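You operate a simulated robot arm through the tools that you are given. There is no shell and no other tool. Be economical: measure what you need, move in short steps, check, and stop when the job is done.

The job below is to be done with a simulated robot arm. You get a single attempt, and the scene is never put back.

Task
Run up the four u-bolt nuts at the fixture card's torque.
Fine: in turn, 1 to 4; no red lamp, driver back in its holster. Set down upright: nut driver.

Only the result counts: the job must be done as asked and must still hold three seconds after the hand-in. Knocking over, shifting, dropping, spilling or breaking anything else fails it.

Robot
A 5-joint arm with a two-finger parallel gripper on a trunk, on a base that drives. Base frame: it is fixed to the floor where the robot stands at the start and does not move with it; the origin is under the middle of the robot, x ahead of it, y to its left, z up; the surface under the hand at the start is at about z = 85. Lengths are in cm, angles in degrees, forces in N, time in s.
It reaches about 113.4 cm from its shoulder. Its first joint turns from -149.0 to 149.0 degrees. Places, roughly: chain [-250, 420, 0]; job card one [160, 10, 90]; number four nut [-110, -210, 90]; number one nut [-100, -220, 90]; number three nut [-110, -220, 90]; number two nut [-120, -220, 90]; torque dial [60, -40, 90]. Payload 1.57 kg.
Tool frame: the origin (TCP) lies between the finger pads and is the grasp point; the fingertips stand 3 cm ahead of it; z points along the fingers, y is the line along which they close. The gripper opens to 11 cm. The fingers are 2.4 cm wide and 1.2 cm thick; the gripper's body (4.8 by 11.2 cm) begins 7.8 cm behind the TCP.
Orientation is that of the tool frame in the base frame, as [roll, pitch, yaw] about the fixed x, y, z axes, in that order (R = Rz(yaw) Ry(pitch) Rx(roll)). With the fingers straight down and closing along the base's y, the tool's x points along the base's -x, its y along +y and its z along -z.

Tools
- The arm moves only by the tool nudge_tool. Its argument "commands" is a list of rows, each a list of 2 entries, a list of its own where there are three numbers: the shift along the tool's x, y, z in cm, then the turn, a rotation vector about the tool's x, y, z in degrees. In form: [[[dx, dy, dz], [rx, ry, rz]], ...]. A call has 1 to 10 rows; each row is the pose to reach, as a shift and turn from the pose commanded when the call began, along the tool's axes at that moment. "gripper" is the opening, from 0 (shut) to 1 (fully open), set as the call begins (left out, the last holds). A row lasts 0.2 s, in which the tool goes at most 5 cm and 8.6 degrees; a call with a longer step from one row to the next is refused whole, and so is a gripper value outside its range. A pose out of reach is approached as far as the arm can. The call stops where the force on the tool passes 40 N (or 10 N more than at its start, if that is more) or the arm is blocked; 0.2 s more then pass. The fingers move at their own pace (about 7.2 cm/s each) and stop on an object; they squeeze with about 35 N. The grip force told is the motor's: it shows also when the fingers shut on nothing. Time passes only in rows, and 0.2 s behind the last, so rows that repeat a pose let the fingers close. The reply holds the time, the measured pose of the TCP, the force on the tool along the base axes, the opening and the grip force, in the units named above and with some noise, with the torque about the TCP (base axes, N m) and any sound that the robot's microphone picked up, and new pictures: "show" is both (left out), scene, wrist or none.
- Cameras (640 x 400 px; columns grow to the right, rows downward): "scene" is now at [1.32, 11.38, 192.52]; the picture's right is [-0.69, -0.72, -0.00], its down [-0.53, 0.51, -0.68] and it looks along [0.49, -0.47, -0.74] (base axes); focal length 281 px, centre (320, 200). "wrist" rides on the gripper at [7, 1.6, -14.1] in the tool frame; the picture's right is [-0.23, 0.97, 0.00], its down [-0.86, -0.20, -0.48] and it looks along [-0.47, -0.11, 0.88] (tool axes); focal length 222 px, centre (320, 200). There is no depth. A picture from a camera that has moved, and an enlarged one, comes with that camera's place and axes in the base frame and with its lens.
- lift_body(by): slides the trunk up (or, below 0, down) by that many cm; the arm and the scene camera ride with it, the base frame stays. It gives what a move gives, with no picture.
- steer(legs): drives the robot by 1 to 6 legs, each [ahead, turn to the left] in cm and degrees, along the robot's own axes; the way and the turn of a leg run together, so that a leg with both is an arc; at most 150 cm and 180 degrees a leg. The arm and the cameras ride along, it lands a little off, and it stops where it bumps. It gives what a move gives, and a new picture of the scene camera.
- pan_tilt(pan, tilt): turns the head with the scene camera to pan (to the left, within 155 degrees either way) and tilt (down, from -29 to 69), counted from straight ahead of the robot. It gives what a move gives, and a new picture of the scene camera.
- inspect(camera, box): a new picture of the part [left, top, right, bottom] of that camera's present view, enlarged. It takes no simulated time.
- hand_in(): hands the job in; it is judged then, once.

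Go step by step. Nothing tells you exact positions but the pictures and the camera data: compare them with the known pose of the tool, close in by small moves and look again before you grip or let go. The budget is 120 turns and 260 pictures, counting those below and the enlarged ones. Unless the task says otherwise, let go and move clear before handing in, and close with one line.

The tools are called after "Call:" by a JSON object that holds its "name" and its "arguments". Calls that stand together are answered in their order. nudge_tool: Moves the arm, as the interface text tells. Its arguments: {"type":"object","properties":{"commands":{"type":"array"},"gripper":{"type":"number"},"show":{"type":"string","enum":["both","scene","wrist","none"]}},"required":["commands"]} The other tools are called the same way: lift_body (by) slides the trunk up or down; steer (legs) drives the base; pan_tilt (pan, tilt) turns the head that bears the scene camera; inspect (camera, box) takes an enlarged picture of a part of a camera's view; hand_in () hands the job in.

At the start:

```text
time_s: 0.0
ee_pos: [41.33, -52.82, 121.32]
orientation: [180.0, 0.0, 180.0]
wrist_force: [-0.1, -0.3, 0.0]
moment: [-0.01, -0.03, -0.03]
opening: 11.01
finger_force: 0.1
trunk travel left (down, up): [-94.6, 2.4]
robot x, y, heading: [0.24, 0.45, 0.1]
head pan, tilt: [-44.0, 47.5]
```

scene: 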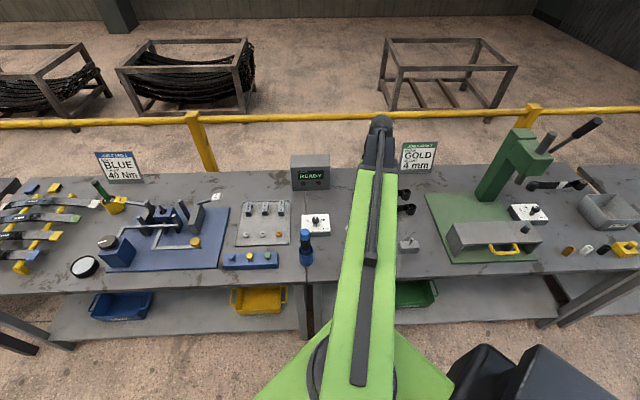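
wrist: 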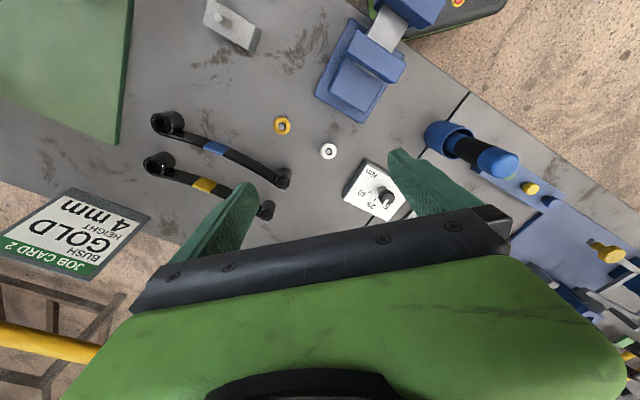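

I see a long bench with a fixture on the left, a driver in a blue holster, a dial box, a READY box and job cards. I'll look at these enlarged before moving.

Call:
{"name": "inspect", "arguments": {"camera": "scene", "box": [0, 130, 220, 290]}}

Call:
{"name": "inspect", "arguments": {"camera": "scene", "box": [210, 140, 350, 280]}}

Call:
{"name": "inspect", "arguments": {"camera": "scene", "box": [400, 110, 640, 290]}}

Call:
{"name": "inspect", "arguments": {"camera": "wrist", "box": [260, 60, 640, 280]}}

```text
2.50 times, centred on (110, 210) of scene
camera zoom: at [1.32, 11.38, 192.52], right [-0.69, -0.72, 0.0], down [-0.53, 0.51, -0.68], along [0.49, -0.47, -0.74], focal length 702 px, centre (845, 175)
```

zoom: 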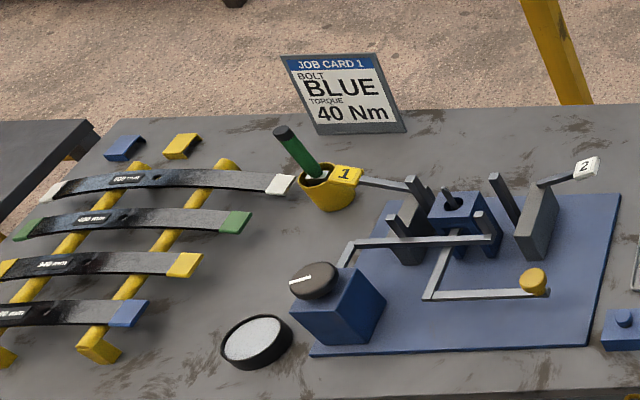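

```text
2.86 times, centred on (280, 210) of scene
camera zoom: at [1.32, 11.38, 192.52], right [-0.69, -0.72, 0.0], down [-0.53, 0.51, -0.68], along [0.49, -0.47, -0.74], focal length 802 px, centre (434, 171)
```

zoom: 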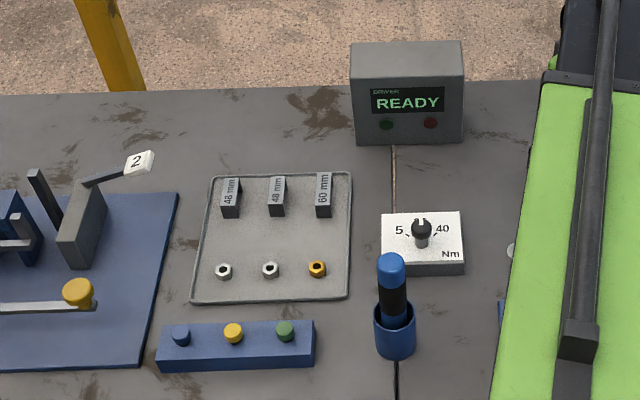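

```text
2.22 times, centred on (520, 200) of scene
camera zoom: at [1.32, 11.38, 192.52], right [-0.69, -0.72, 0.0], down [-0.53, 0.51, -0.68], along [0.49, -0.47, -0.74], focal length 624 px, centre (-124, 200)
```

zoom: 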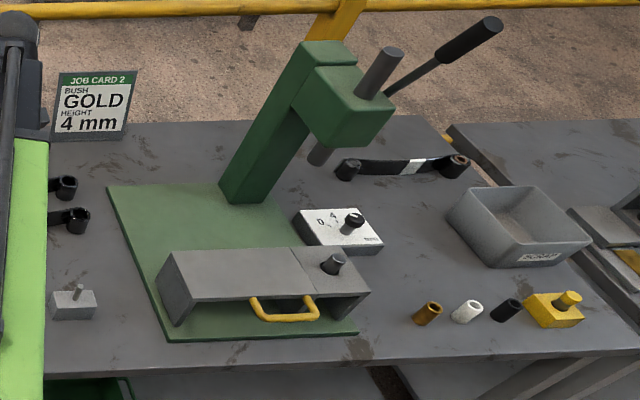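

```text
1.68 times, centred on (450, 170) of wrist
camera zoom: at [34.22, -51.05, 135.44], right [0.23, 0.97, 0.0], down [0.86, -0.2, 0.48], along [0.47, -0.11, -0.88], focal length 374 px, centre (101, 250)
```

zoom: 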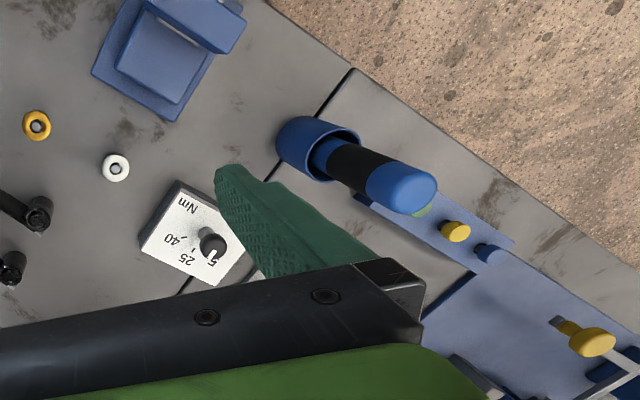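

The nuts are apparently on another bench far to the right/behind. I'll turn the head there.

Call:
{"name": "pan_tilt", "arguments": {"pan": -116, "tilt": 25}}

Call:
{"name": "inspect", "arguments": {"camera": "scene", "box": [200, 120, 440, 280]}}

```text
time_s: 1.4
ee_pos: [41.27, -52.77, 121.28]
orientation: [-180.0, 0.0, 180.0]
wrist_force: [-0.7, 0.2, 0.7]
moment: [0.01, 0.02, 0.03]
opening: 11.0
finger_force: 0.0
trunk travel left (down, up): [-94.6, 2.4]
robot x, y, heading: [-0.15, 0.44, -0.2]
head pan, tilt: [-116.0, 25.0]
camera scene: at [-8.41, 8.6, 195.92], right [-0.9, 0.44, 0.0], down [0.19, 0.38, -0.91], along [-0.4, -0.81, -0.42], focal length 281 px, centre (320, 200)
```

scene: 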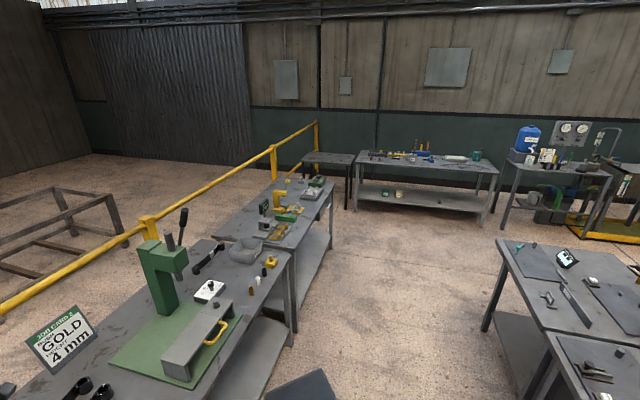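

```text
2.50 times, centred on (320, 200) of scene
camera zoom: at [-8.41, 8.6, 195.92], right [-0.9, 0.44, 0.0], down [0.19, 0.38, -0.91], along [-0.4, -0.81, -0.42], focal length 702 px, centre (320, 200)
```

zoom: 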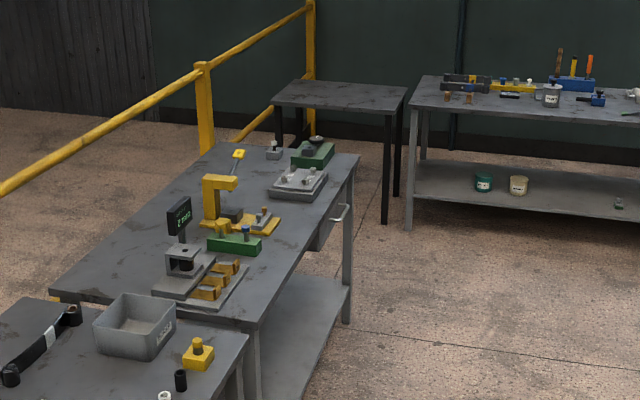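

The nut fixture is near the middle of the picture on the second bench. I'll zoom in further for cards and pan around.

Call:
{"name": "inspect", "arguments": {"camera": "scene", "box": [260, 165, 340, 215]}}

Call:
{"name": "pan_tilt", "arguments": {"pan": -155, "tilt": 30}}

Call:
{"name": "pan_tilt", "arguments": {"pan": 60, "tilt": 30}}

```text
8.00 times, centred on (300, 190) of scene
camera zoom: at [-8.41, 8.6, 195.92], right [-0.9, 0.44, 0.0], down [0.19, 0.38, -0.91], along [-0.4, -0.81, -0.42], focal length 2247 px, centre (480, 280)
```

zoom: 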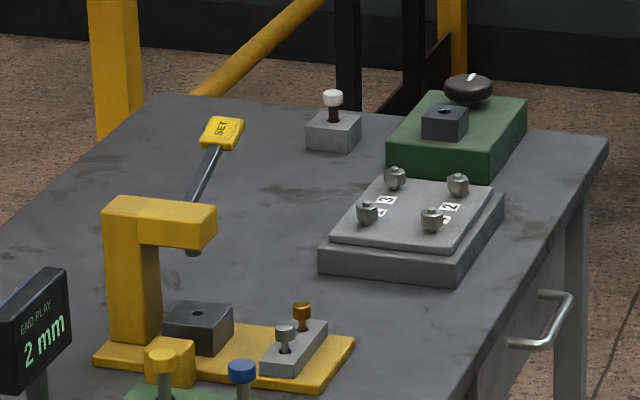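

```text
time_s: 2.5
ee_pos: [41.15, -52.83, 121.26]
orientation: [180.0, 0.0, -180.0]
wrist_force: [-0.8, 0.1, -0.6]
moment: [0.0, 0.01, -0.01]
opening: 11.0
finger_force: 0.0
trunk travel left (down, up): [-94.6, 2.4]
robot x, y, heading: [0.13, 0.0, 0.2]
head pan, tilt: [-154.7, 30.0]
camera scene: at [-12.55, 13.01, 195.12], right [-0.43, 0.9, 0.0], down [0.45, 0.21, -0.87], along [-0.78, -0.37, -0.5], focal length 281 px, centre (320, 200)
```

scene: 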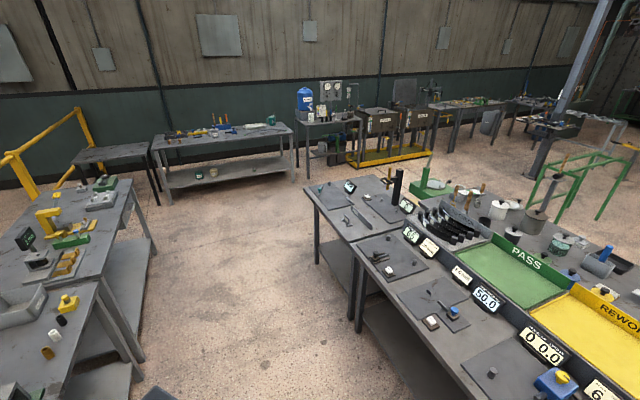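

```text
time_s: 5.6
ee_pos: [41.28, -52.77, 121.24]
orientation: [-179.9, 0.0, 180.0]
wrist_force: [0.6, -0.2, 0.3]
moment: [-0.03, -0.04, -0.02]
opening: 10.98
finger_force: 0.0
trunk travel left (down, up): [-94.6, 2.4]
robot x, y, heading: [0.0, -0.14, -0.0]
head pan, tilt: [60.0, 30.0]
camera scene: at [0.15, 24.71, 195.12], right [0.87, -0.5, 0.0], down [-0.25, -0.43, -0.87], along [0.43, 0.75, -0.5], focal length 281 px, centre (320, 200)
```

scene: 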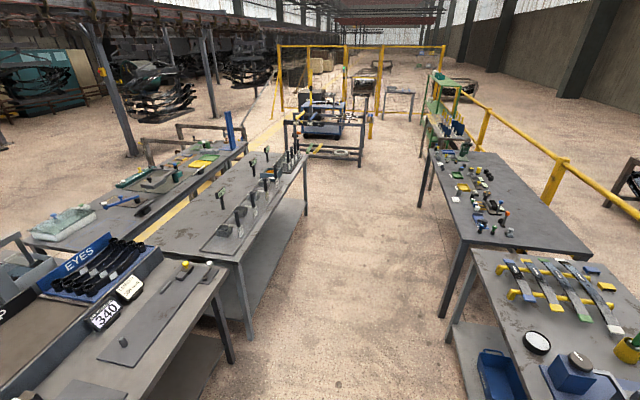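

The fixture is at about [-110,-215] and the driver and dial are on the near bench. I'll look harder at the fixture for a card before setting anything.

Call:
{"name": "pan_tilt", "arguments": {"pan": -116, "tilt": 35}}

Call:
{"name": "inspect", "arguments": {"camera": "scene", "box": [290, 112, 338, 142]}}

Call:
{"name": "inspect", "arguments": {"camera": "scene", "box": [350, 70, 500, 160]}}

Call:
{"name": "inspect", "arguments": {"camera": "scene", "box": [220, 100, 350, 190]}}

```text
time_s: 8.2
ee_pos: [41.26, -52.87, 121.39]
orientation: [-180.0, 0.1, 180.0]
wrist_force: [-0.1, 1.1, -0.9]
moment: [0.02, 0.0, -0.03]
opening: 10.97
finger_force: 0.0
trunk travel left (down, up): [-94.6, 2.4]
robot x, y, heading: [0.03, 0.17, -0.1]
head pan, tilt: [-116.0, 35.0]
camera scene: at [-8.24, 8.97, 194.34], right [-0.9, 0.44, 0.0], down [0.25, 0.52, -0.82], along [-0.36, -0.74, -0.57], focal length 281 px, centre (320, 200)
```

scene: 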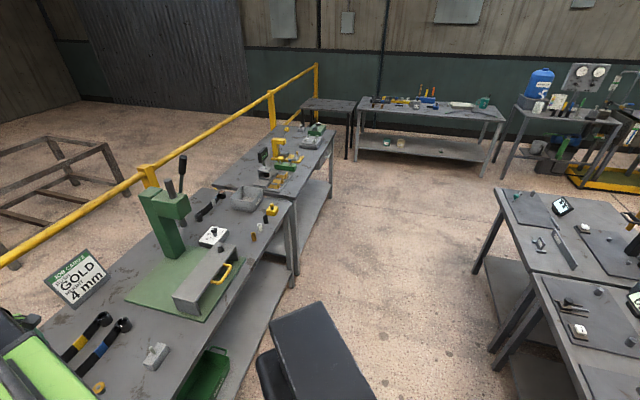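

```text
13.33 times, centred on (314, 127) of scene
camera zoom: at [-8.24, 8.97, 194.34], right [-0.9, 0.44, 0.0], down [0.25, 0.52, -0.82], along [-0.36, -0.74, -0.57], focal length 3745 px, centre (400, 1173)
```

zoom: 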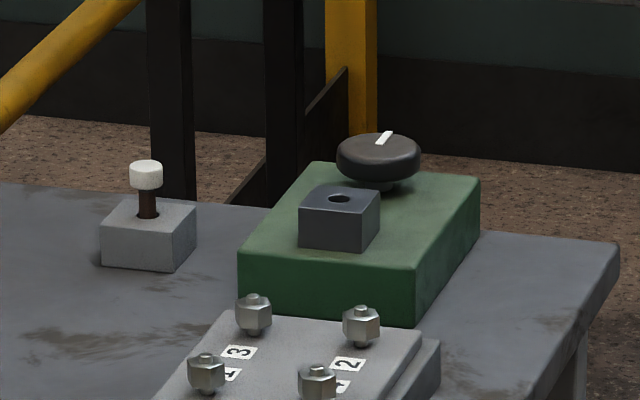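

```text
4.27 times, centred on (425, 115) of scene
camera zoom: at [-8.24, 8.97, 194.34], right [-0.9, 0.44, 0.0], down [0.25, 0.52, -0.82], along [-0.36, -0.74, -0.57], focal length 1198 px, centre (-128, 563)
```

zoom: 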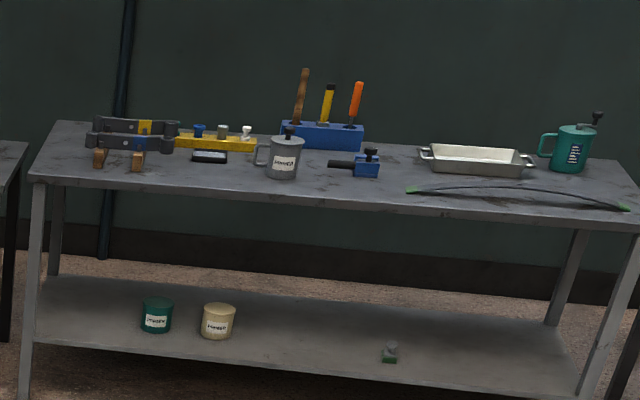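

```text
4.44 times, centred on (285, 145) of scene
camera zoom: at [-8.24, 8.97, 194.34], right [-0.9, 0.44, 0.0], down [0.25, 0.52, -0.82], along [-0.36, -0.74, -0.57], focal length 1248 px, centre (476, 444)
```

zoom: 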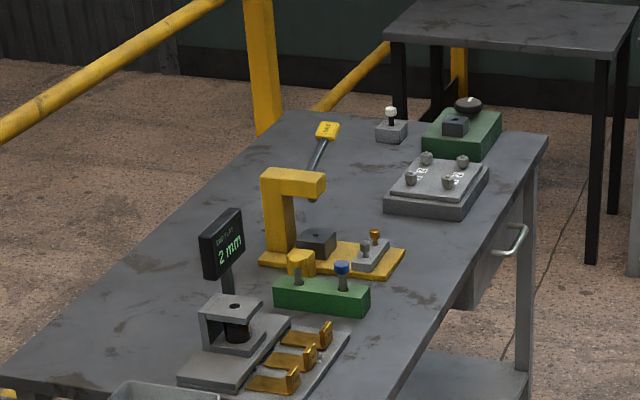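

No card is visible at the nut fixture itself. The torque card is Job Card 1 (40 Nm), by the blue fixture, and I'll re-check when I get to the nuts. First I go above the torque dial at about [59.6,-41.8].

Call:
{"name": "pan_tilt", "arguments": {"pan": -44, "tilt": 55}}

Call:
{"name": "nudge_tool", "arguments": {"commands": [[[-3.3, 2, 0.5], [0, 0, 0]], [[-6.6, 4, 2], [0, 0, 0]], [[-10, 6, 4], [0, 0, 0]], [[-13.3, 8, 6], [0, 0, 0]], [[-16, 9.5, 8], [0, 0, 0]], [[-18.3, 11, 10], [0, 0, 0]]]}}

```text
time_s: 9.7
ee_pos: [41.33, -52.9, 121.33]
orientation: [-180.0, 0.0, -179.9]
wrist_force: [0.5, 0.2, 0.1]
moment: [-0.02, 0.02, 0.02]
opening: 10.99
finger_force: 0.1
trunk travel left (down, up): [-94.6, 2.4]
robot x, y, heading: [-0.17, 0.11, -0.1]
head pan, tilt: [-44.0, 55.0]
camera scene: at [0.8, 11.87, 191.52], right [-0.7, -0.72, 0.0], down [-0.59, 0.57, -0.57], along [0.41, -0.4, -0.82], focal length 281 px, centre (320, 200)
```

scene: 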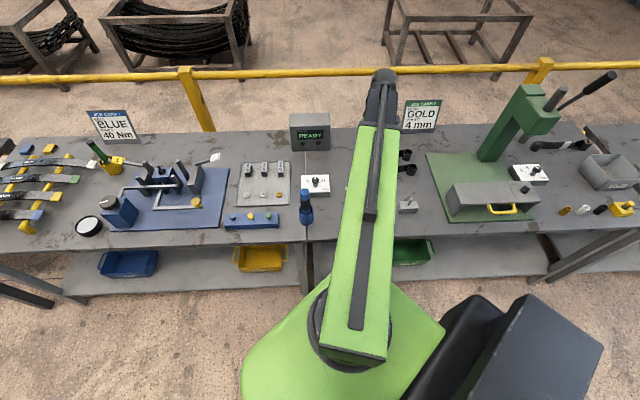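

```text
time_s: 11.1
ee_pos: [59.39, -42.53, 121.19]
orientation: [180.0, -0.1, -180.0]
wrist_force: [-0.5, 0.0, -0.3]
moment: [-0.04, -0.01, 0.03]
opening: 11.02
finger_force: 0.1
out of reach, approached as far as the arm can: row 1, 2, 3, 4, 5, 6
trunk travel left (down, up): [-94.6, 2.4]
robot x, y, heading: [-0.16, 0.18, -0.1]
head pan, tilt: [-44.0, 55.0]
camera scene: at [0.86, 11.9, 191.52], right [-0.69, -0.72, 0.0], down [-0.59, 0.57, -0.57], along [0.41, -0.4, -0.82], focal length 281 px, centre (320, 200)
camera wrist: at [52.44, -40.72, 135.43], right [0.23, 0.97, 0.0], down [0.86, -0.2, 0.48], along [0.47, -0.11, -0.88], focal length 222 px, centre (320, 200)
```

scene: 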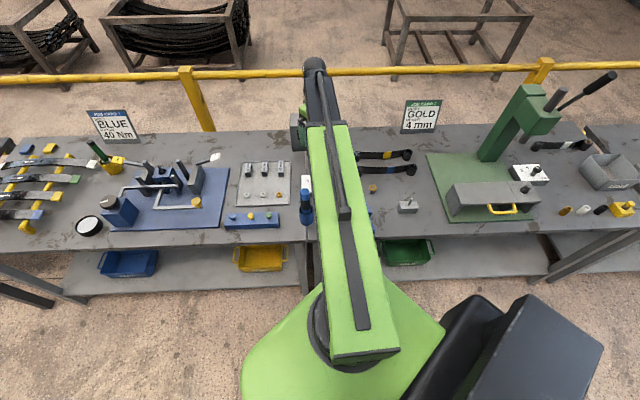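
wrist: 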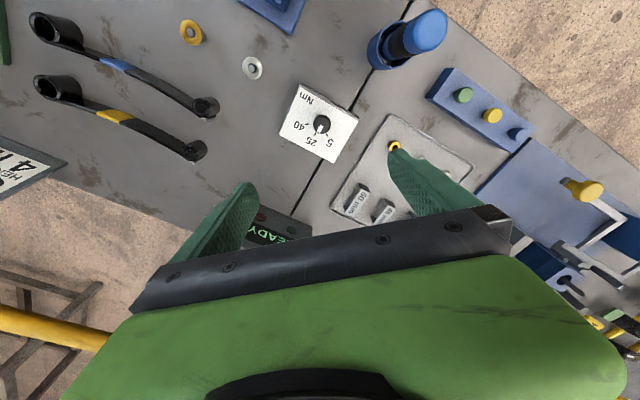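

The dial is near under the tool, and the arm won't go lower, so height comes from the trunk. I'll look at the dial closely, then lower.

Call:
{"name": "inspect", "arguments": {"camera": "wrist", "box": [260, 70, 380, 170]}}

Call:
{"name": "lift_body", "arguments": {"by": -14}}

Call:
{"name": "inspect", "arguments": {"camera": "wrist", "box": [160, 0, 480, 200]}}

```text
4.00 times, centred on (320, 120) of wrist
camera zoom: at [52.44, -40.72, 135.43], right [0.23, 0.97, 0.0], down [0.86, -0.2, 0.48], along [0.47, -0.11, -0.88], focal length 888 px, centre (320, 520)
```

zoom: 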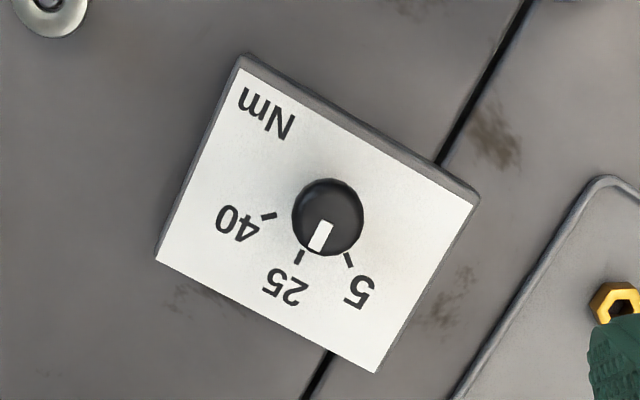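

```text
time_s: 12.8
ee_pos: [59.43, -42.5, 107.26]
orientation: [-180.0, 0.0, -180.0]
wrist_force: [0.8, 0.5, 0.2]
moment: [-0.02, 0.0, 0.0]
opening: 11.01
finger_force: 0.1
trunk travel left (down, up): [-80.6, 16.4]
robot x, y, heading: [0.15, 0.01, 0.2]
head pan, tilt: [-44.0, 55.0]
```

```text
2.00 times, centred on (320, 100) of wrist
camera zoom: at [52.37, -40.74, 121.44], right [0.23, 0.97, 0.0], down [0.86, -0.2, 0.48], along [0.47, -0.11, -0.88], focal length 444 px, centre (320, 400)
```

zoom: 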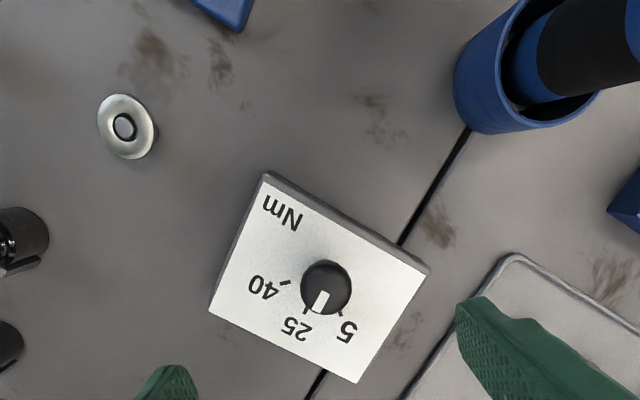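

The pointer sits at 25, and 40 is about 50° clockwise from above. Knob centre is about [59.9,-42.1] with its top near z 91. I'll centre and lower.

Call:
{"name": "nudge_tool", "arguments": {"commands": [[[-0.45, 0.4, 0], [0, 0, 0]], [[-0.45, 0.4, 0], [0, 0, 0]]], "gripper": 0.7, "show": "none"}}

Call:
{"name": "lift_body", "arguments": {"by": -12.5}}

Call:
{"name": "inspect", "arguments": {"camera": "wrist", "box": [160, 40, 480, 240]}}

```text
time_s: 13.3
ee_pos: [59.76, -42.09, 107.34]
orientation: [-179.9, 0.0, 179.9]
wrist_force: [0.1, 0.1, 0.2]
moment: [0.02, -0.02, 0.0]
opening: 7.7
finger_force: 0.2
trunk travel left (down, up): [-80.6, 16.4]
robot x, y, heading: [0.39, -0.16, 0.2]
head pan, tilt: [-44.0, 55.0]
```

```text
time_s: 14.9
ee_pos: [59.86, -42.13, 94.72]
orientation: [179.9, 0.0, -179.9]
wrist_force: [-0.1, 0.7, 0.6]
moment: [-0.02, 0.02, -0.01]
opening: 7.71
finger_force: 0.1
trunk travel left (down, up): [-68.1, 28.9]
robot x, y, heading: [0.39, -0.02, 0.0]
head pan, tilt: [-44.0, 55.0]
```

```text
2.00 times, centred on (320, 140) of wrist
camera zoom: at [52.81, -40.34, 108.94], right [0.23, 0.97, 0.0], down [0.86, -0.2, 0.48], along [0.47, -0.11, -0.88], focal length 444 px, centre (320, 320)
```

zoom: 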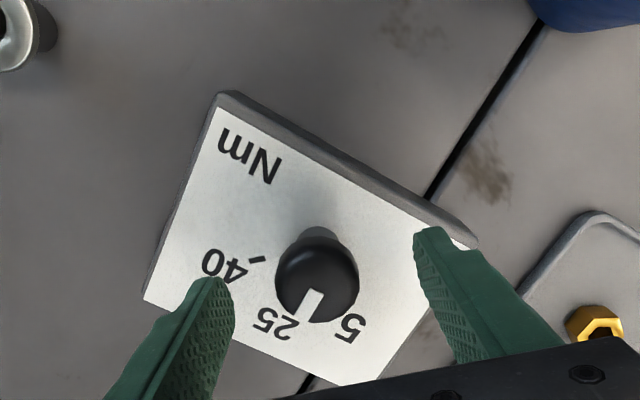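

The knob is between the fingers. I'll shift 0.4 cm ahead, lower 2 cm, and close.

Call:
{"name": "nudge_tool", "arguments": {"commands": [[[-0.4, -0.1, 0], [0, 0, 0]]], "show": "none"}}

Call:
{"name": "lift_body", "arguments": {"by": -2.2}}

Call:
{"name": "nudge_tool", "arguments": {"commands": [[[0, 0, 0], [0, 0, 0]], [[0, 0, 0], [0, 0, 0]], [[0, 0, 0], [0, 0, 0]]], "gripper": 0.15, "show": "wrist"}}

```text
time_s: 15.3
ee_pos: [60.3, -42.1, 94.65]
orientation: [-179.9, -0.1, -180.0]
wrist_force: [-0.7, -0.2, -0.5]
moment: [0.0, 0.0, 0.0]
opening: 7.71
finger_force: 0.1
trunk travel left (down, up): [-68.1, 28.9]
robot x, y, heading: [0.34, -0.19, 0.1]
head pan, tilt: [-44.0, 55.0]
```

```text
time_s: 16.0
ee_pos: [60.2, -42.02, 92.5]
orientation: [180.0, 0.0, -180.0]
wrist_force: [-0.6, 0.5, 0.4]
moment: [0.02, -0.01, 0.0]
opening: 7.73
finger_force: 0.0
trunk travel left (down, up): [-65.9, 31.1]
robot x, y, heading: [-0.0, 0.28, -0.2]
head pan, tilt: [-44.0, 55.0]
```

```text
time_s: 16.8
ee_pos: [60.33, -42.18, 92.55]
orientation: [179.9, 0.0, -180.0]
wrist_force: [1.3, -5.3, 3.5]
moment: [0.06, 0.06, 0.02]
opening: 3.36
finger_force: 40.3
trunk travel left (down, up): [-65.9, 31.1]
robot x, y, heading: [0.02, 0.27, 0.2]
head pan, tilt: [-44.0, 55.0]
camera wrist: at [53.23, -40.42, 106.73], right [0.23, 0.97, 0.0], down [0.85, -0.2, 0.48], along [0.47, -0.11, -0.88], focal length 222 px, centre (320, 200)
```

wrist: 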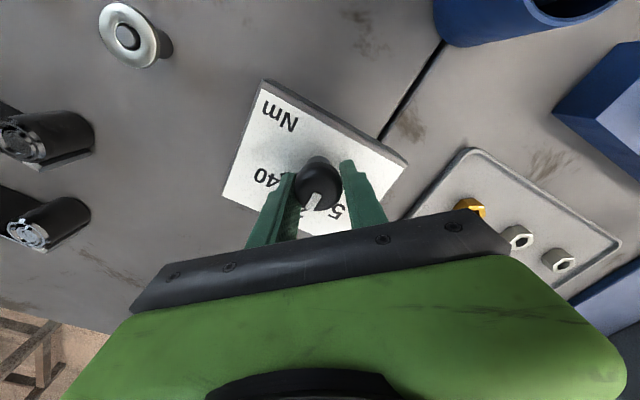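

Gripped at 3.36 cm, with -5 N along y. Now I turn +50° about tool z.

Call:
{"name": "nudge_tool", "arguments": {"commands": [[[0, 0, 0], [0, 0, 8]], [[0, 0, 0], [0, 0, 16]], [[0, 0, 0], [0, 0, 24]], [[0, 0, 0], [0, 0, 32]], [[0, 0, 0], [0, 0, 40]], [[0, 0, 0], [0, 0, 46]], [[0, 0, 0], [0, 0, 50]], [[0, 0, 0], [0, 0, 50]]], "show": "wrist"}}

Call:
{"name": "inspect", "arguments": {"camera": "wrist", "box": [200, 80, 440, 230]}}

```text
time_s: 18.6
ee_pos: [59.87, -42.48, 92.57]
orientation: [-179.7, -0.1, 129.8]
wrist_force: [-21.3, -26.2, -7.3]
moment: [0.55, -0.27, 0.56]
opening: 3.39
finger_force: 41.8
trunk travel left (down, up): [-65.9, 31.1]
robot x, y, heading: [0.1, 0.06, -0.0]
head pan, tilt: [-44.0, 55.0]
camera wrist: at [56.74, -35.89, 106.71], right [0.89, 0.45, 0.0], down [0.4, -0.78, 0.48], along [0.21, -0.43, -0.88], focal length 222 px, centre (320, 200)
```

wrist: 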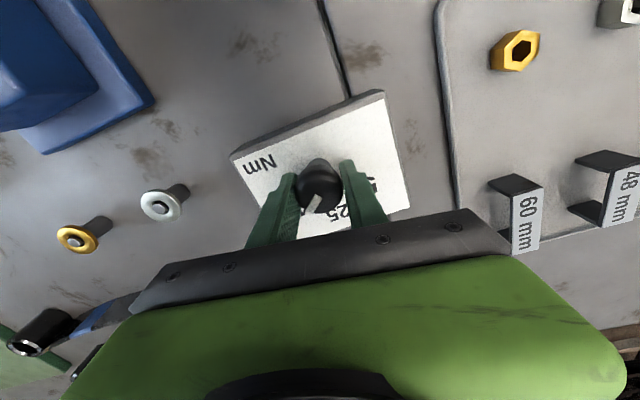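

```text
2.67 times, centred on (320, 155) of wrist
camera zoom: at [56.74, -35.89, 106.71], right [0.89, 0.45, 0.0], down [0.4, -0.78, 0.48], along [0.21, -0.43, -0.88], focal length 592 px, centre (320, 320)
```

zoom: 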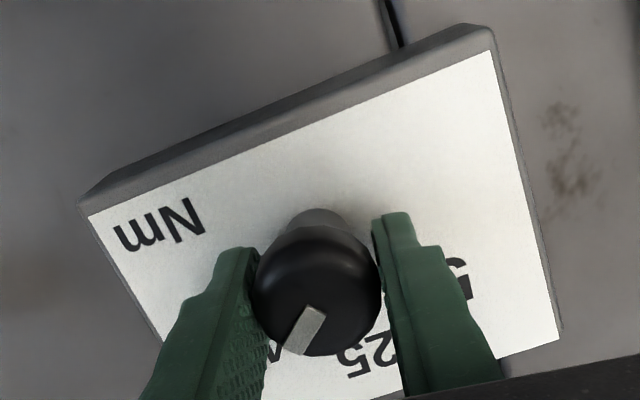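

The knob seems to have turned, with some side load. I'll open and look at the pointer.

Call:
{"name": "nudge_tool", "arguments": {"commands": [[[0, 0, 0], [0, 0, 50]], [[0, 0, 0], [0, 0, 50]]], "gripper": 0.7, "show": "none"}}

Call:
{"name": "lift_body", "arguments": {"by": 8}}

Call:
{"name": "inspect", "arguments": {"camera": "wrist", "box": [240, 70, 400, 190]}}

```text
refused: row 1 steps farther than a row can; nothing moved
```

```text
time_s: 18.9
ee_pos: [59.93, -42.4, 92.53]
orientation: [-179.5, 0.0, 129.8]
wrist_force: [-4.8, -8.9, -7.9]
moment: [0.14, 0.06, 0.2]
opening: 3.39
finger_force: 41.7
trunk travel left (down, up): [-65.9, 31.1]
robot x, y, heading: [0.06, -0.06, 0.0]
head pan, tilt: [-44.0, 55.0]
stopped: the force on the tool passed its limit at 68 N (the readings are from after the stop); the commanded pose is now the measured one
```

```text
3.33 times, centred on (320, 130) of wrist
camera zoom: at [56.81, -35.84, 106.74], right [0.89, 0.45, -0.01], down [0.4, -0.78, 0.48], along [0.21, -0.43, -0.88], focal length 740 px, centre (320, 433)
```

zoom: 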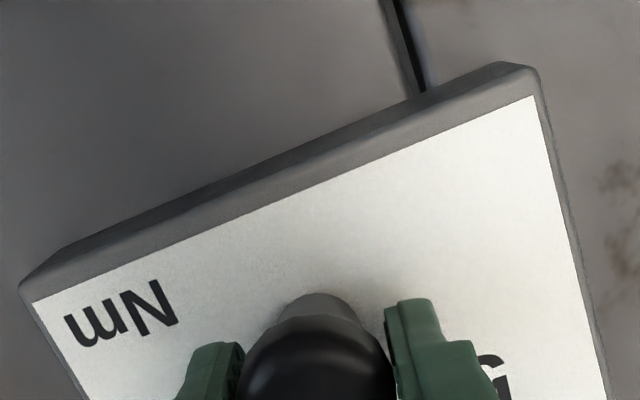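

My release call was refused, since turns count from the present pose, and the lift was stopped safely. I'll open now without moving.

Call:
{"name": "nudge_tool", "arguments": {"commands": [[[0, 0, 0], [0, 0, 0]], [[0, 0, 0], [0, 0, 0]], [[0, 0, 0], [0, 0, 0]]], "gripper": 0.7, "show": "wrist"}}

```text
time_s: 19.7
ee_pos: [60.01, -42.18, 92.66]
orientation: [-179.6, 0.0, 129.9]
wrist_force: [-0.3, -0.2, 0.1]
moment: [0.04, 0.03, 0.03]
opening: 7.72
finger_force: 0.0
trunk travel left (down, up): [-65.9, 31.1]
robot x, y, heading: [0.07, 0.09, 0.0]
head pan, tilt: [-44.0, 55.0]
camera wrist: at [56.84, -35.64, 106.81], right [0.89, 0.45, -0.01], down [0.4, -0.78, 0.48], along [0.21, -0.43, -0.88], focal length 222 px, centre (320, 200)
```

wrist: 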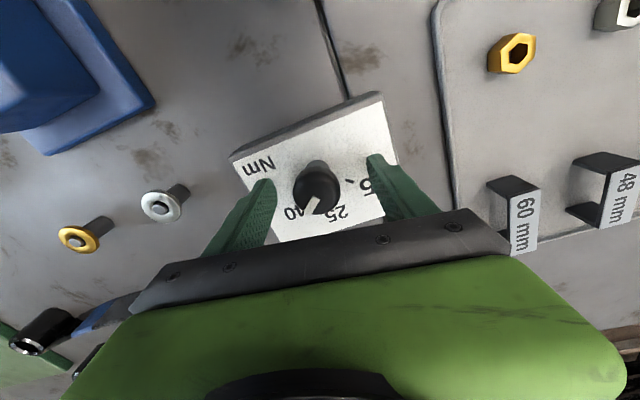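

Released; the pointer looks to be near 40. I'll lift and check.

Call:
{"name": "lift_body", "arguments": {"by": 20}}

Call:
{"name": "inspect", "arguments": {"camera": "wrist", "box": [260, 60, 380, 160]}}

```text
time_s: 21.8
ee_pos: [59.92, -42.17, 112.66]
orientation: [-179.6, -0.1, 129.8]
wrist_force: [0.1, 0.8, 0.8]
moment: [0.0, 0.02, -0.02]
opening: 7.69
finger_force: 0.1
trunk travel left (down, up): [-85.9, 11.1]
robot x, y, heading: [-0.08, -0.17, 0.2]
head pan, tilt: [-44.0, 55.0]
```

```text
4.00 times, centred on (320, 110) of wrist
camera zoom: at [56.85, -35.65, 126.8], right [0.89, 0.45, -0.01], down [0.4, -0.78, 0.48], along [0.21, -0.43, -0.88], focal length 888 px, centre (320, 560)
```

zoom: 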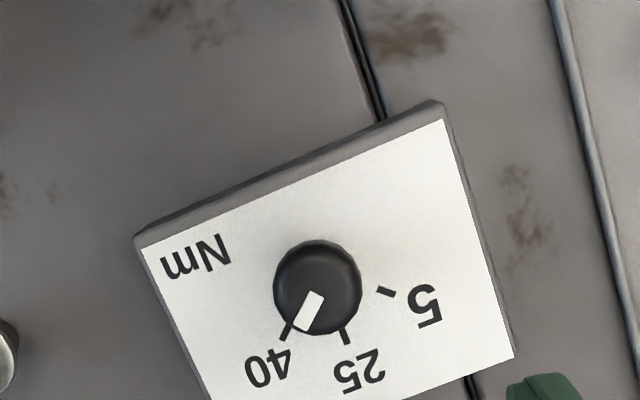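

The pointer may be a few degrees short of 40. I'll measure it more finely.

Call:
{"name": "inspect", "arguments": {"camera": "wrist", "box": [300, 110, 348, 150]}}

Call:
{"name": "inspect", "arguments": {"camera": "scene", "box": [280, 110, 350, 160]}}

```text
10.00 times, centred on (324, 130) of wrist
camera zoom: at [56.85, -35.65, 126.8], right [0.89, 0.45, -0.01], down [0.4, -0.78, 0.48], along [0.21, -0.43, -0.88], focal length 2221 px, centre (280, 900)
```

zoom: 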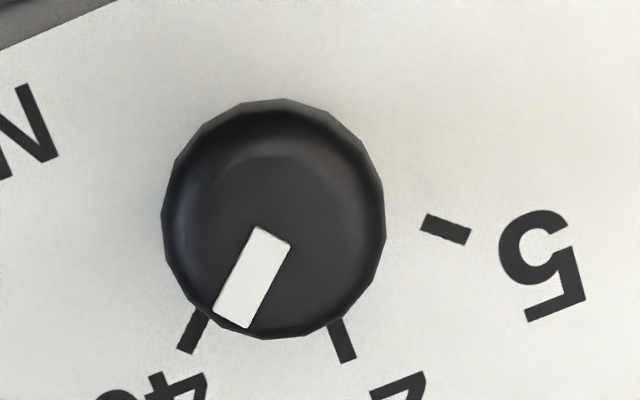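

```text
8.00 times, centred on (315, 135) of scene
camera zoom: at [0.82, 11.87, 182.88], right [-0.69, -0.72, 0.0], down [-0.59, 0.57, -0.57], along [0.41, -0.4, -0.82], focal length 2247 px, centre (360, 720)
```

zoom: 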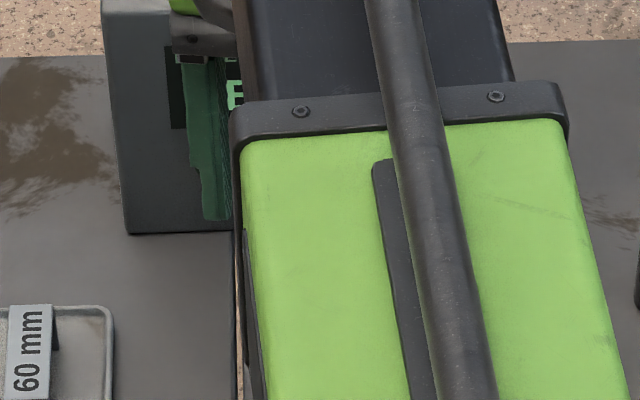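

The pointer seems about 3–5° short of 40. I'll go back down, regrip and turn a bit more.

Call:
{"name": "nudge_tool", "arguments": {"commands": [[[-0.1, -0.2, 0], [0, 0, 0]]], "show": "none"}}

Call:
{"name": "lift_body", "arguments": {"by": -20.1}}

Call:
{"name": "nudge_tool", "arguments": {"commands": [[[0, 0, 0], [0, 0, 0]], [[0, 0, 0], [0, 0, 0]], [[0, 0, 0], [0, 0, 0]], [[0, 0, 0], [0, 0, 3]], [[0, 0, 0], [0, 0, 6]], [[0, 0, 0], [0, 0, 6]]], "gripper": 0.15, "show": "none"}}

Call:
{"name": "nudge_tool", "arguments": {"commands": [[[0, 0, 0], [0, 0, 0]], [[0, 0, 0], [0, 0, 0]], [[0, 0, 0], [0, 0, 0]]], "gripper": 0.7, "show": "none"}}

Call:
{"name": "lift_body", "arguments": {"by": 20}}

Call:
{"name": "inspect", "arguments": {"camera": "wrist", "box": [300, 110, 348, 150]}}

```text
time_s: 22.2
ee_pos: [59.83, -42.47, 112.58]
orientation: [-179.7, -0.1, 129.8]
wrist_force: [0.5, -0.5, 0.5]
moment: [0.03, 0.02, 0.0]
opening: 7.72
finger_force: 0.0
trunk travel left (down, up): [-85.9, 11.1]
robot x, y, heading: [-0.03, 0.06, 0.1]
head pan, tilt: [-44.0, 55.0]
```

```text
time_s: 24.4
ee_pos: [59.94, -42.38, 92.58]
orientation: [-179.6, 0.0, 129.8]
wrist_force: [1.0, -0.4, -0.1]
moment: [-0.03, -0.01, -0.01]
opening: 7.75
finger_force: 0.1
trunk travel left (down, up): [-65.8, 31.2]
robot x, y, heading: [-0.11, -0.21, 0.1]
head pan, tilt: [-44.0, 55.0]
```

```text
time_s: 25.8
ee_pos: [59.94, -42.5, 92.53]
orientation: [-179.7, -0.1, 123.9]
wrist_force: [-2.3, -3.0, 0.9]
moment: [0.35, -0.2, 0.45]
opening: 3.38
finger_force: 41.8
trunk travel left (down, up): [-65.8, 31.2]
robot x, y, heading: [0.18, 0.33, -0.0]
head pan, tilt: [-44.0, 55.0]
```

```text
time_s: 26.6
ee_pos: [60.05, -42.35, 92.5]
orientation: [-179.6, -0.1, 123.8]
wrist_force: [-0.5, 0.3, -0.2]
moment: [0.0, 0.0, 0.01]
opening: 7.69
finger_force: 0.1
trunk travel left (down, up): [-65.8, 31.2]
robot x, y, heading: [-0.53, 0.13, 0.1]
head pan, tilt: [-44.0, 55.0]
```

```text
time_s: 28.8
ee_pos: [60.02, -42.34, 112.48]
orientation: [-179.6, -0.1, 123.8]
wrist_force: [-0.3, 0.7, -0.1]
moment: [0.02, 0.03, 0.01]
opening: 7.7
finger_force: 0.1
trunk travel left (down, up): [-85.8, 11.2]
robot x, y, heading: [-0.29, 0.07, -0.4]
head pan, tilt: [-44.0, 55.0]
```

```text
10.00 times, centred on (324, 130) of wrist
camera zoom: at [57.46, -35.51, 126.69], right [0.94, 0.35, -0.01], down [0.31, -0.82, 0.48], along [0.16, -0.45, -0.88], focal length 2221 px, centre (280, 900)
```

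zoom: 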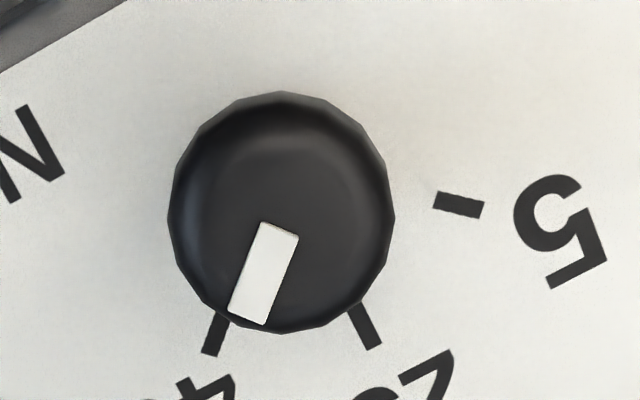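

The pointer aligns with the 40 tick; it sits at a stop or detent there. Now the driver: I'll raise and take a look at the driver, holster and display.

Call:
{"name": "lift_body", "arguments": {"by": 12}}

Call:
{"name": "nudge_tool", "arguments": {"commands": [[[0, 0, 0], [0, 0, -8]], [[1, 0, 0], [0, 0, -16]], [[2, 0, 0], [0, 0, -24]], [[3, 0, 0], [0, 0, -32]], [[4, 0, 0], [0, 0, -40]], [[5, 0, 0], [0, 0, -48]], [[5, 0, 0], [0, 0, -56]]], "gripper": 1}}

Call:
{"name": "inspect", "arguments": {"camera": "scene", "box": [260, 100, 360, 240]}}

Call:
{"name": "inspect", "arguments": {"camera": "wrist", "box": [320, 0, 560, 150]}}

```text
time_s: 30.2
ee_pos: [59.93, -42.4, 123.73]
orientation: [-179.6, 0.0, 123.8]
wrist_force: [-0.5, 0.5, -1.0]
moment: [-0.02, -0.01, 0.04]
opening: 7.68
finger_force: 0.1
out of reach, approached as far as the arm can: row 1
trunk travel left (down, up): [-97.0, 0.0]
robot x, y, heading: [0.12, -0.23, 0.4]
head pan, tilt: [-44.0, 55.0]
```

```text
time_s: 31.8
ee_pos: [57.12, -38.25, 123.8]
orientation: [-179.8, -0.4, 179.9]
wrist_force: [0.2, 0.6, -0.3]
moment: [-0.02, 0.0, 0.0]
opening: 11.0
finger_force: 0.1
trunk travel left (down, up): [-97.0, 0.0]
robot x, y, heading: [0.15, -0.08, 0.1]
head pan, tilt: [-44.0, 55.0]
camera scene: at [0.83, 11.86, 193.96], right [-0.69, -0.72, 0.0], down [-0.59, 0.57, -0.57], along [0.41, -0.4, -0.82], focal length 281 px, centre (320, 200)
camera wrist: at [50.21, -36.46, 137.91], right [0.23, 0.97, 0.0], down [0.86, -0.2, 0.47], along [0.46, -0.11, -0.88], focal length 222 px, centre (320, 200)
```

scene: 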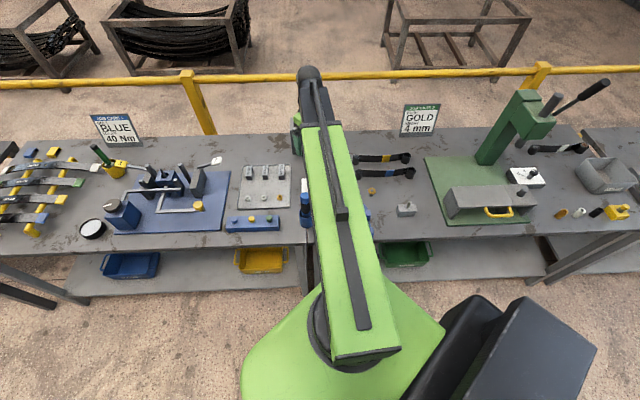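
wrist: 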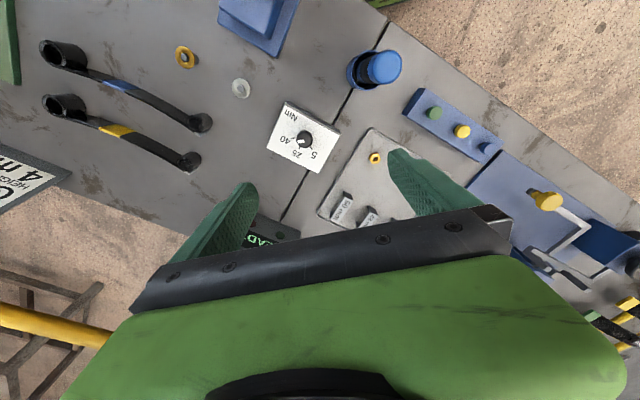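

```text
2.86 times, centred on (310, 170) of scene
camera zoom: at [0.83, 11.86, 193.96], right [-0.69, -0.72, 0.0], down [-0.59, 0.57, -0.57], along [0.41, -0.4, -0.82], focal length 802 px, centre (349, 286)
```

zoom: 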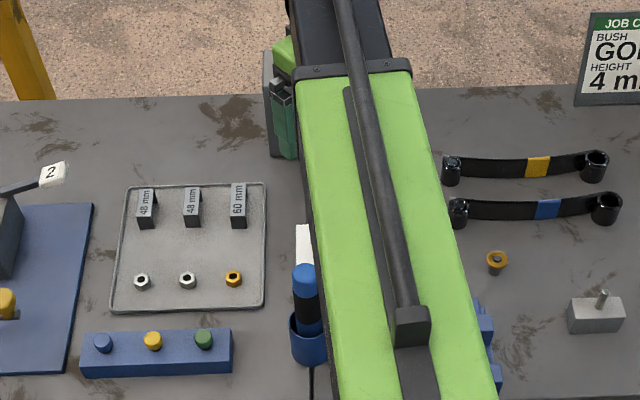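

```text
2.67 times, centred on (440, 75) of wrist
camera zoom: at [50.21, -36.46, 137.91], right [0.23, 0.97, 0.0], down [0.86, -0.2, 0.47], along [0.46, -0.11, -0.88], focal length 592 px, centre (0, 533)
```

zoom: 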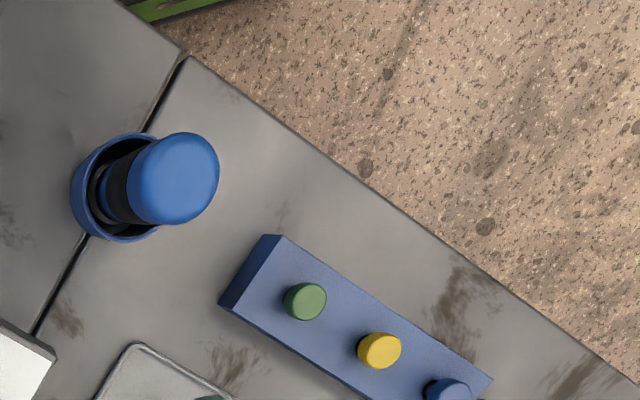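

Driver top is about [50.6,-28.1,106], standing upright in its holster (rim z about 92). I'll move over it and come part way down.

Call:
{"name": "nudge_tool", "arguments": {"commands": [[[2, 3, 0], [0, 0, 0]], [[4, 6, 0], [0, 0, 0]], [[6.5, 10.1, 0], [0, 0, 0]], [[6.5, 10.1, 0], [0, 0, 0]]], "show": "none"}}

Call:
{"name": "inspect", "arguments": {"camera": "wrist", "box": [160, 0, 480, 200]}}

Call:
{"name": "inspect", "arguments": {"camera": "scene", "box": [250, 100, 410, 260]}}

```text
time_s: 32.8
ee_pos: [50.8, -28.11, 123.59]
orientation: [-180.0, -0.4, 179.9]
wrist_force: [-0.1, -0.6, -0.2]
moment: [0.02, 0.01, -0.02]
opening: 11.01
finger_force: 0.0
trunk travel left (down, up): [-97.0, 0.0]
robot x, y, heading: [0.2, -0.06, 0.2]
head pan, tilt: [-44.0, 55.0]
```

```text
2.00 times, centred on (320, 100) of wrist
camera zoom: at [43.8, -26.31, 137.88], right [0.23, 0.97, 0.0], down [0.86, -0.2, 0.47], along [0.46, -0.11, -0.88], focal length 444 px, centre (320, 400)
```

zoom: 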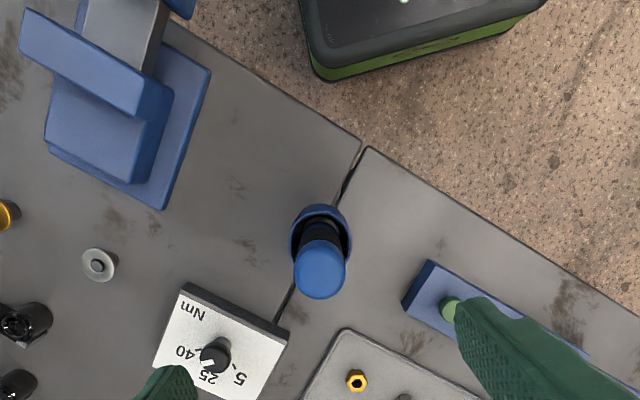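

```text
2.50 times, centred on (330, 180) of scene
camera zoom: at [0.89, 11.77, 193.97], right [-0.69, -0.72, 0.0], down [-0.59, 0.57, -0.57], along [0.41, -0.4, -0.82], focal length 702 px, centre (295, 250)
```

zoom: 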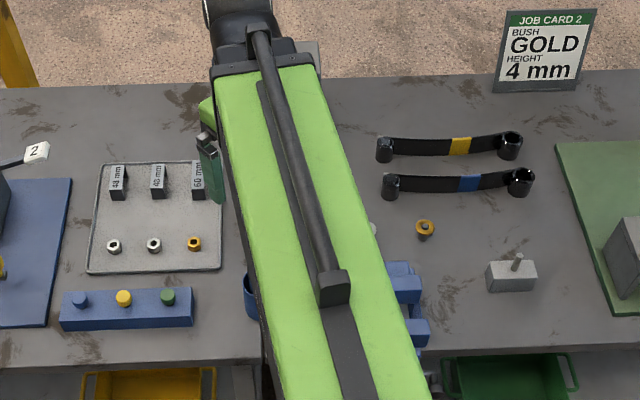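

The driver is centred under the tool. I'll lower to just above the cap, then check.

Call:
{"name": "nudge_tool", "arguments": {"commands": [[[0.25, 0.15, 0], [0, 0, 0]]], "show": "none"}}

Call:
{"name": "lift_body", "arguments": {"by": -14}}

Call:
{"name": "inspect", "arguments": {"camera": "wrist", "box": [160, 40, 480, 240]}}

```text
time_s: 33.2
ee_pos: [50.33, -28.16, 123.77]
orientation: [-179.8, -0.4, 179.8]
wrist_force: [-0.7, 0.0, -1.3]
moment: [0.04, 0.05, 0.02]
opening: 11.03
finger_force: 0.1
trunk travel left (down, up): [-97.0, 0.0]
robot x, y, heading: [-0.1, -0.17, -0.2]
head pan, tilt: [-44.0, 55.0]
```

```text
time_s: 34.9
ee_pos: [50.37, -28.06, 109.69]
orientation: [-179.8, -0.3, 179.8]
wrist_force: [-0.6, -0.3, -0.4]
moment: [0.0, 0.01, 0.0]
opening: 10.98
finger_force: 0.2
trunk travel left (down, up): [-83.0, 14.0]
robot x, y, heading: [0.08, 0.14, -0.2]
head pan, tilt: [-44.0, 55.0]
```

```text
2.00 times, centred on (320, 140) of wrist
camera zoom: at [43.51, -26.14, 123.92], right [0.23, 0.97, 0.0], down [0.86, -0.2, 0.47], along [0.46, -0.11, -0.88], focal length 444 px, centre (320, 320)
```

zoom: 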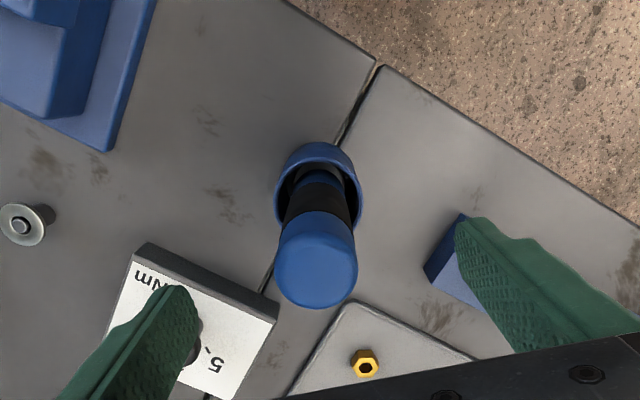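

The driver is centred between the fingers. I'll lower 11 cm and close on the black grip.

Call:
{"name": "lift_body", "arguments": {"by": -11}}

Call:
{"name": "nudge_tool", "arguments": {"commands": [[[0, 0, 0], [0, 0, 0]], [[0, 0, 0], [0, 0, 0]], [[0, 0, 0], [0, 0, 0]], [[0, 0, 0], [0, 0, 0]], [[0, 0, 0], [0, 0, 0]]], "gripper": 0.1, "show": "wrist"}}

```text
time_s: 36.3
ee_pos: [50.41, -27.95, 98.7]
orientation: [-179.8, -0.4, 179.8]
wrist_force: [0.7, 0.3, 0.1]
moment: [-0.01, 0.01, 0.02]
opening: 11.0
finger_force: 0.0
trunk travel left (down, up): [-72.0, 25.0]
robot x, y, heading: [0.25, -0.07, -0.0]
head pan, tilt: [-44.0, 55.0]
```

```text
time_s: 37.5
ee_pos: [50.38, -27.92, 98.76]
orientation: [-179.8, -0.2, 179.8]
wrist_force: [0.2, -1.9, 1.4]
moment: [-0.05, -0.16, -0.05]
opening: 3.69
finger_force: 34.6
trunk travel left (down, up): [-72.0, 25.0]
robot x, y, heading: [0.18, 0.45, 0.1]
head pan, tilt: [-44.0, 55.0]
camera wrist: at [43.51, -26.15, 112.92], right [0.23, 0.97, 0.0], down [0.86, -0.2, 0.47], along [0.46, -0.11, -0.88], focal length 222 px, centre (320, 200)
```

wrist: 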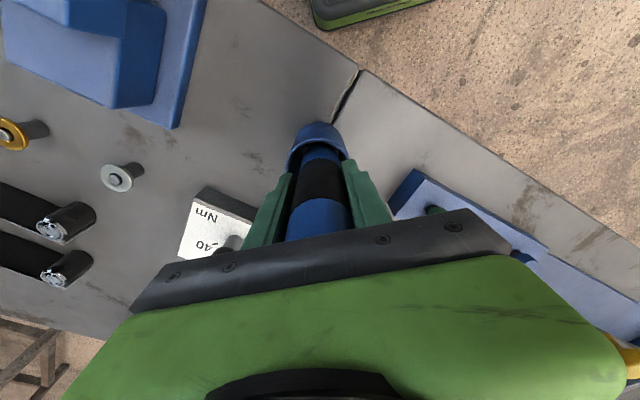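

Gripped at 3.69 cm. I'll lift it out straight up.

Call:
{"name": "lift_body", "arguments": {"by": 3}}

Call:
{"name": "lift_body", "arguments": {"by": 22}}

Call:
{"name": "inspect", "arguments": {"camera": "wrist", "box": [160, 0, 480, 240]}}

Call:
{"name": "inspect", "arguments": {"camera": "scene", "box": [220, 60, 420, 260]}}

```text
time_s: 38.2
ee_pos: [50.53, -27.88, 101.67]
orientation: [-179.8, -0.3, 179.8]
wrist_force: [0.0, -0.3, -6.7]
moment: [0.02, 0.02, -0.02]
opening: 3.71
finger_force: 34.4
trunk travel left (down, up): [-75.0, 22.0]
robot x, y, heading: [-0.0, 0.29, -0.0]
head pan, tilt: [-44.0, 55.0]
```

```text
time_s: 40.6
ee_pos: [50.42, -28.03, 123.74]
orientation: [-179.8, -0.5, 179.8]
wrist_force: [-0.1, -0.7, -8.1]
moment: [-0.03, 0.0, -0.03]
opening: 3.71
finger_force: 35.3
trunk travel left (down, up): [-97.0, 0.0]
robot x, y, heading: [0.03, 0.22, 0.0]
head pan, tilt: [-44.0, 55.0]
```

```text
1.67 times, centred on (320, 120) of wrist
camera zoom: at [43.56, -26.16, 137.89], right [0.23, 0.97, 0.0], down [0.86, -0.2, 0.47], along [0.46, -0.11, -0.88], focal length 370 px, centre (320, 333)
```

zoom: 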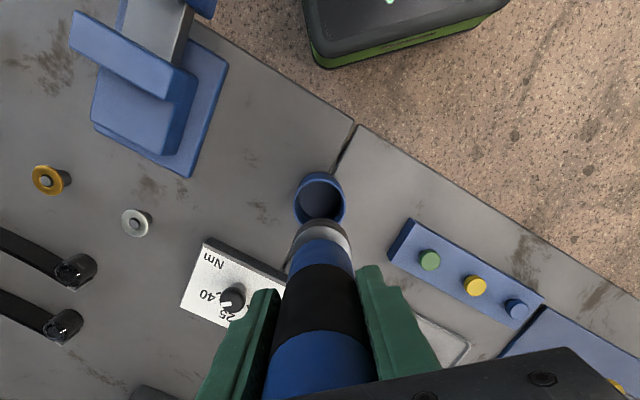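

```text
2.00 times, centred on (320, 160) of scene
camera zoom: at [0.87, 11.84, 193.96], right [-0.69, -0.72, 0.0], down [-0.59, 0.57, -0.57], along [0.41, -0.4, -0.82], focal length 562 px, centre (320, 280)
```

zoom: 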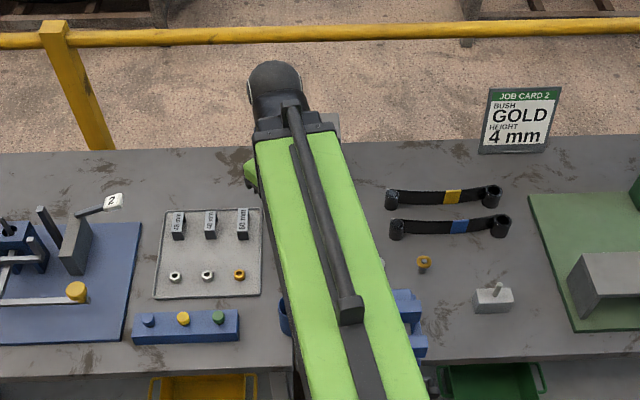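

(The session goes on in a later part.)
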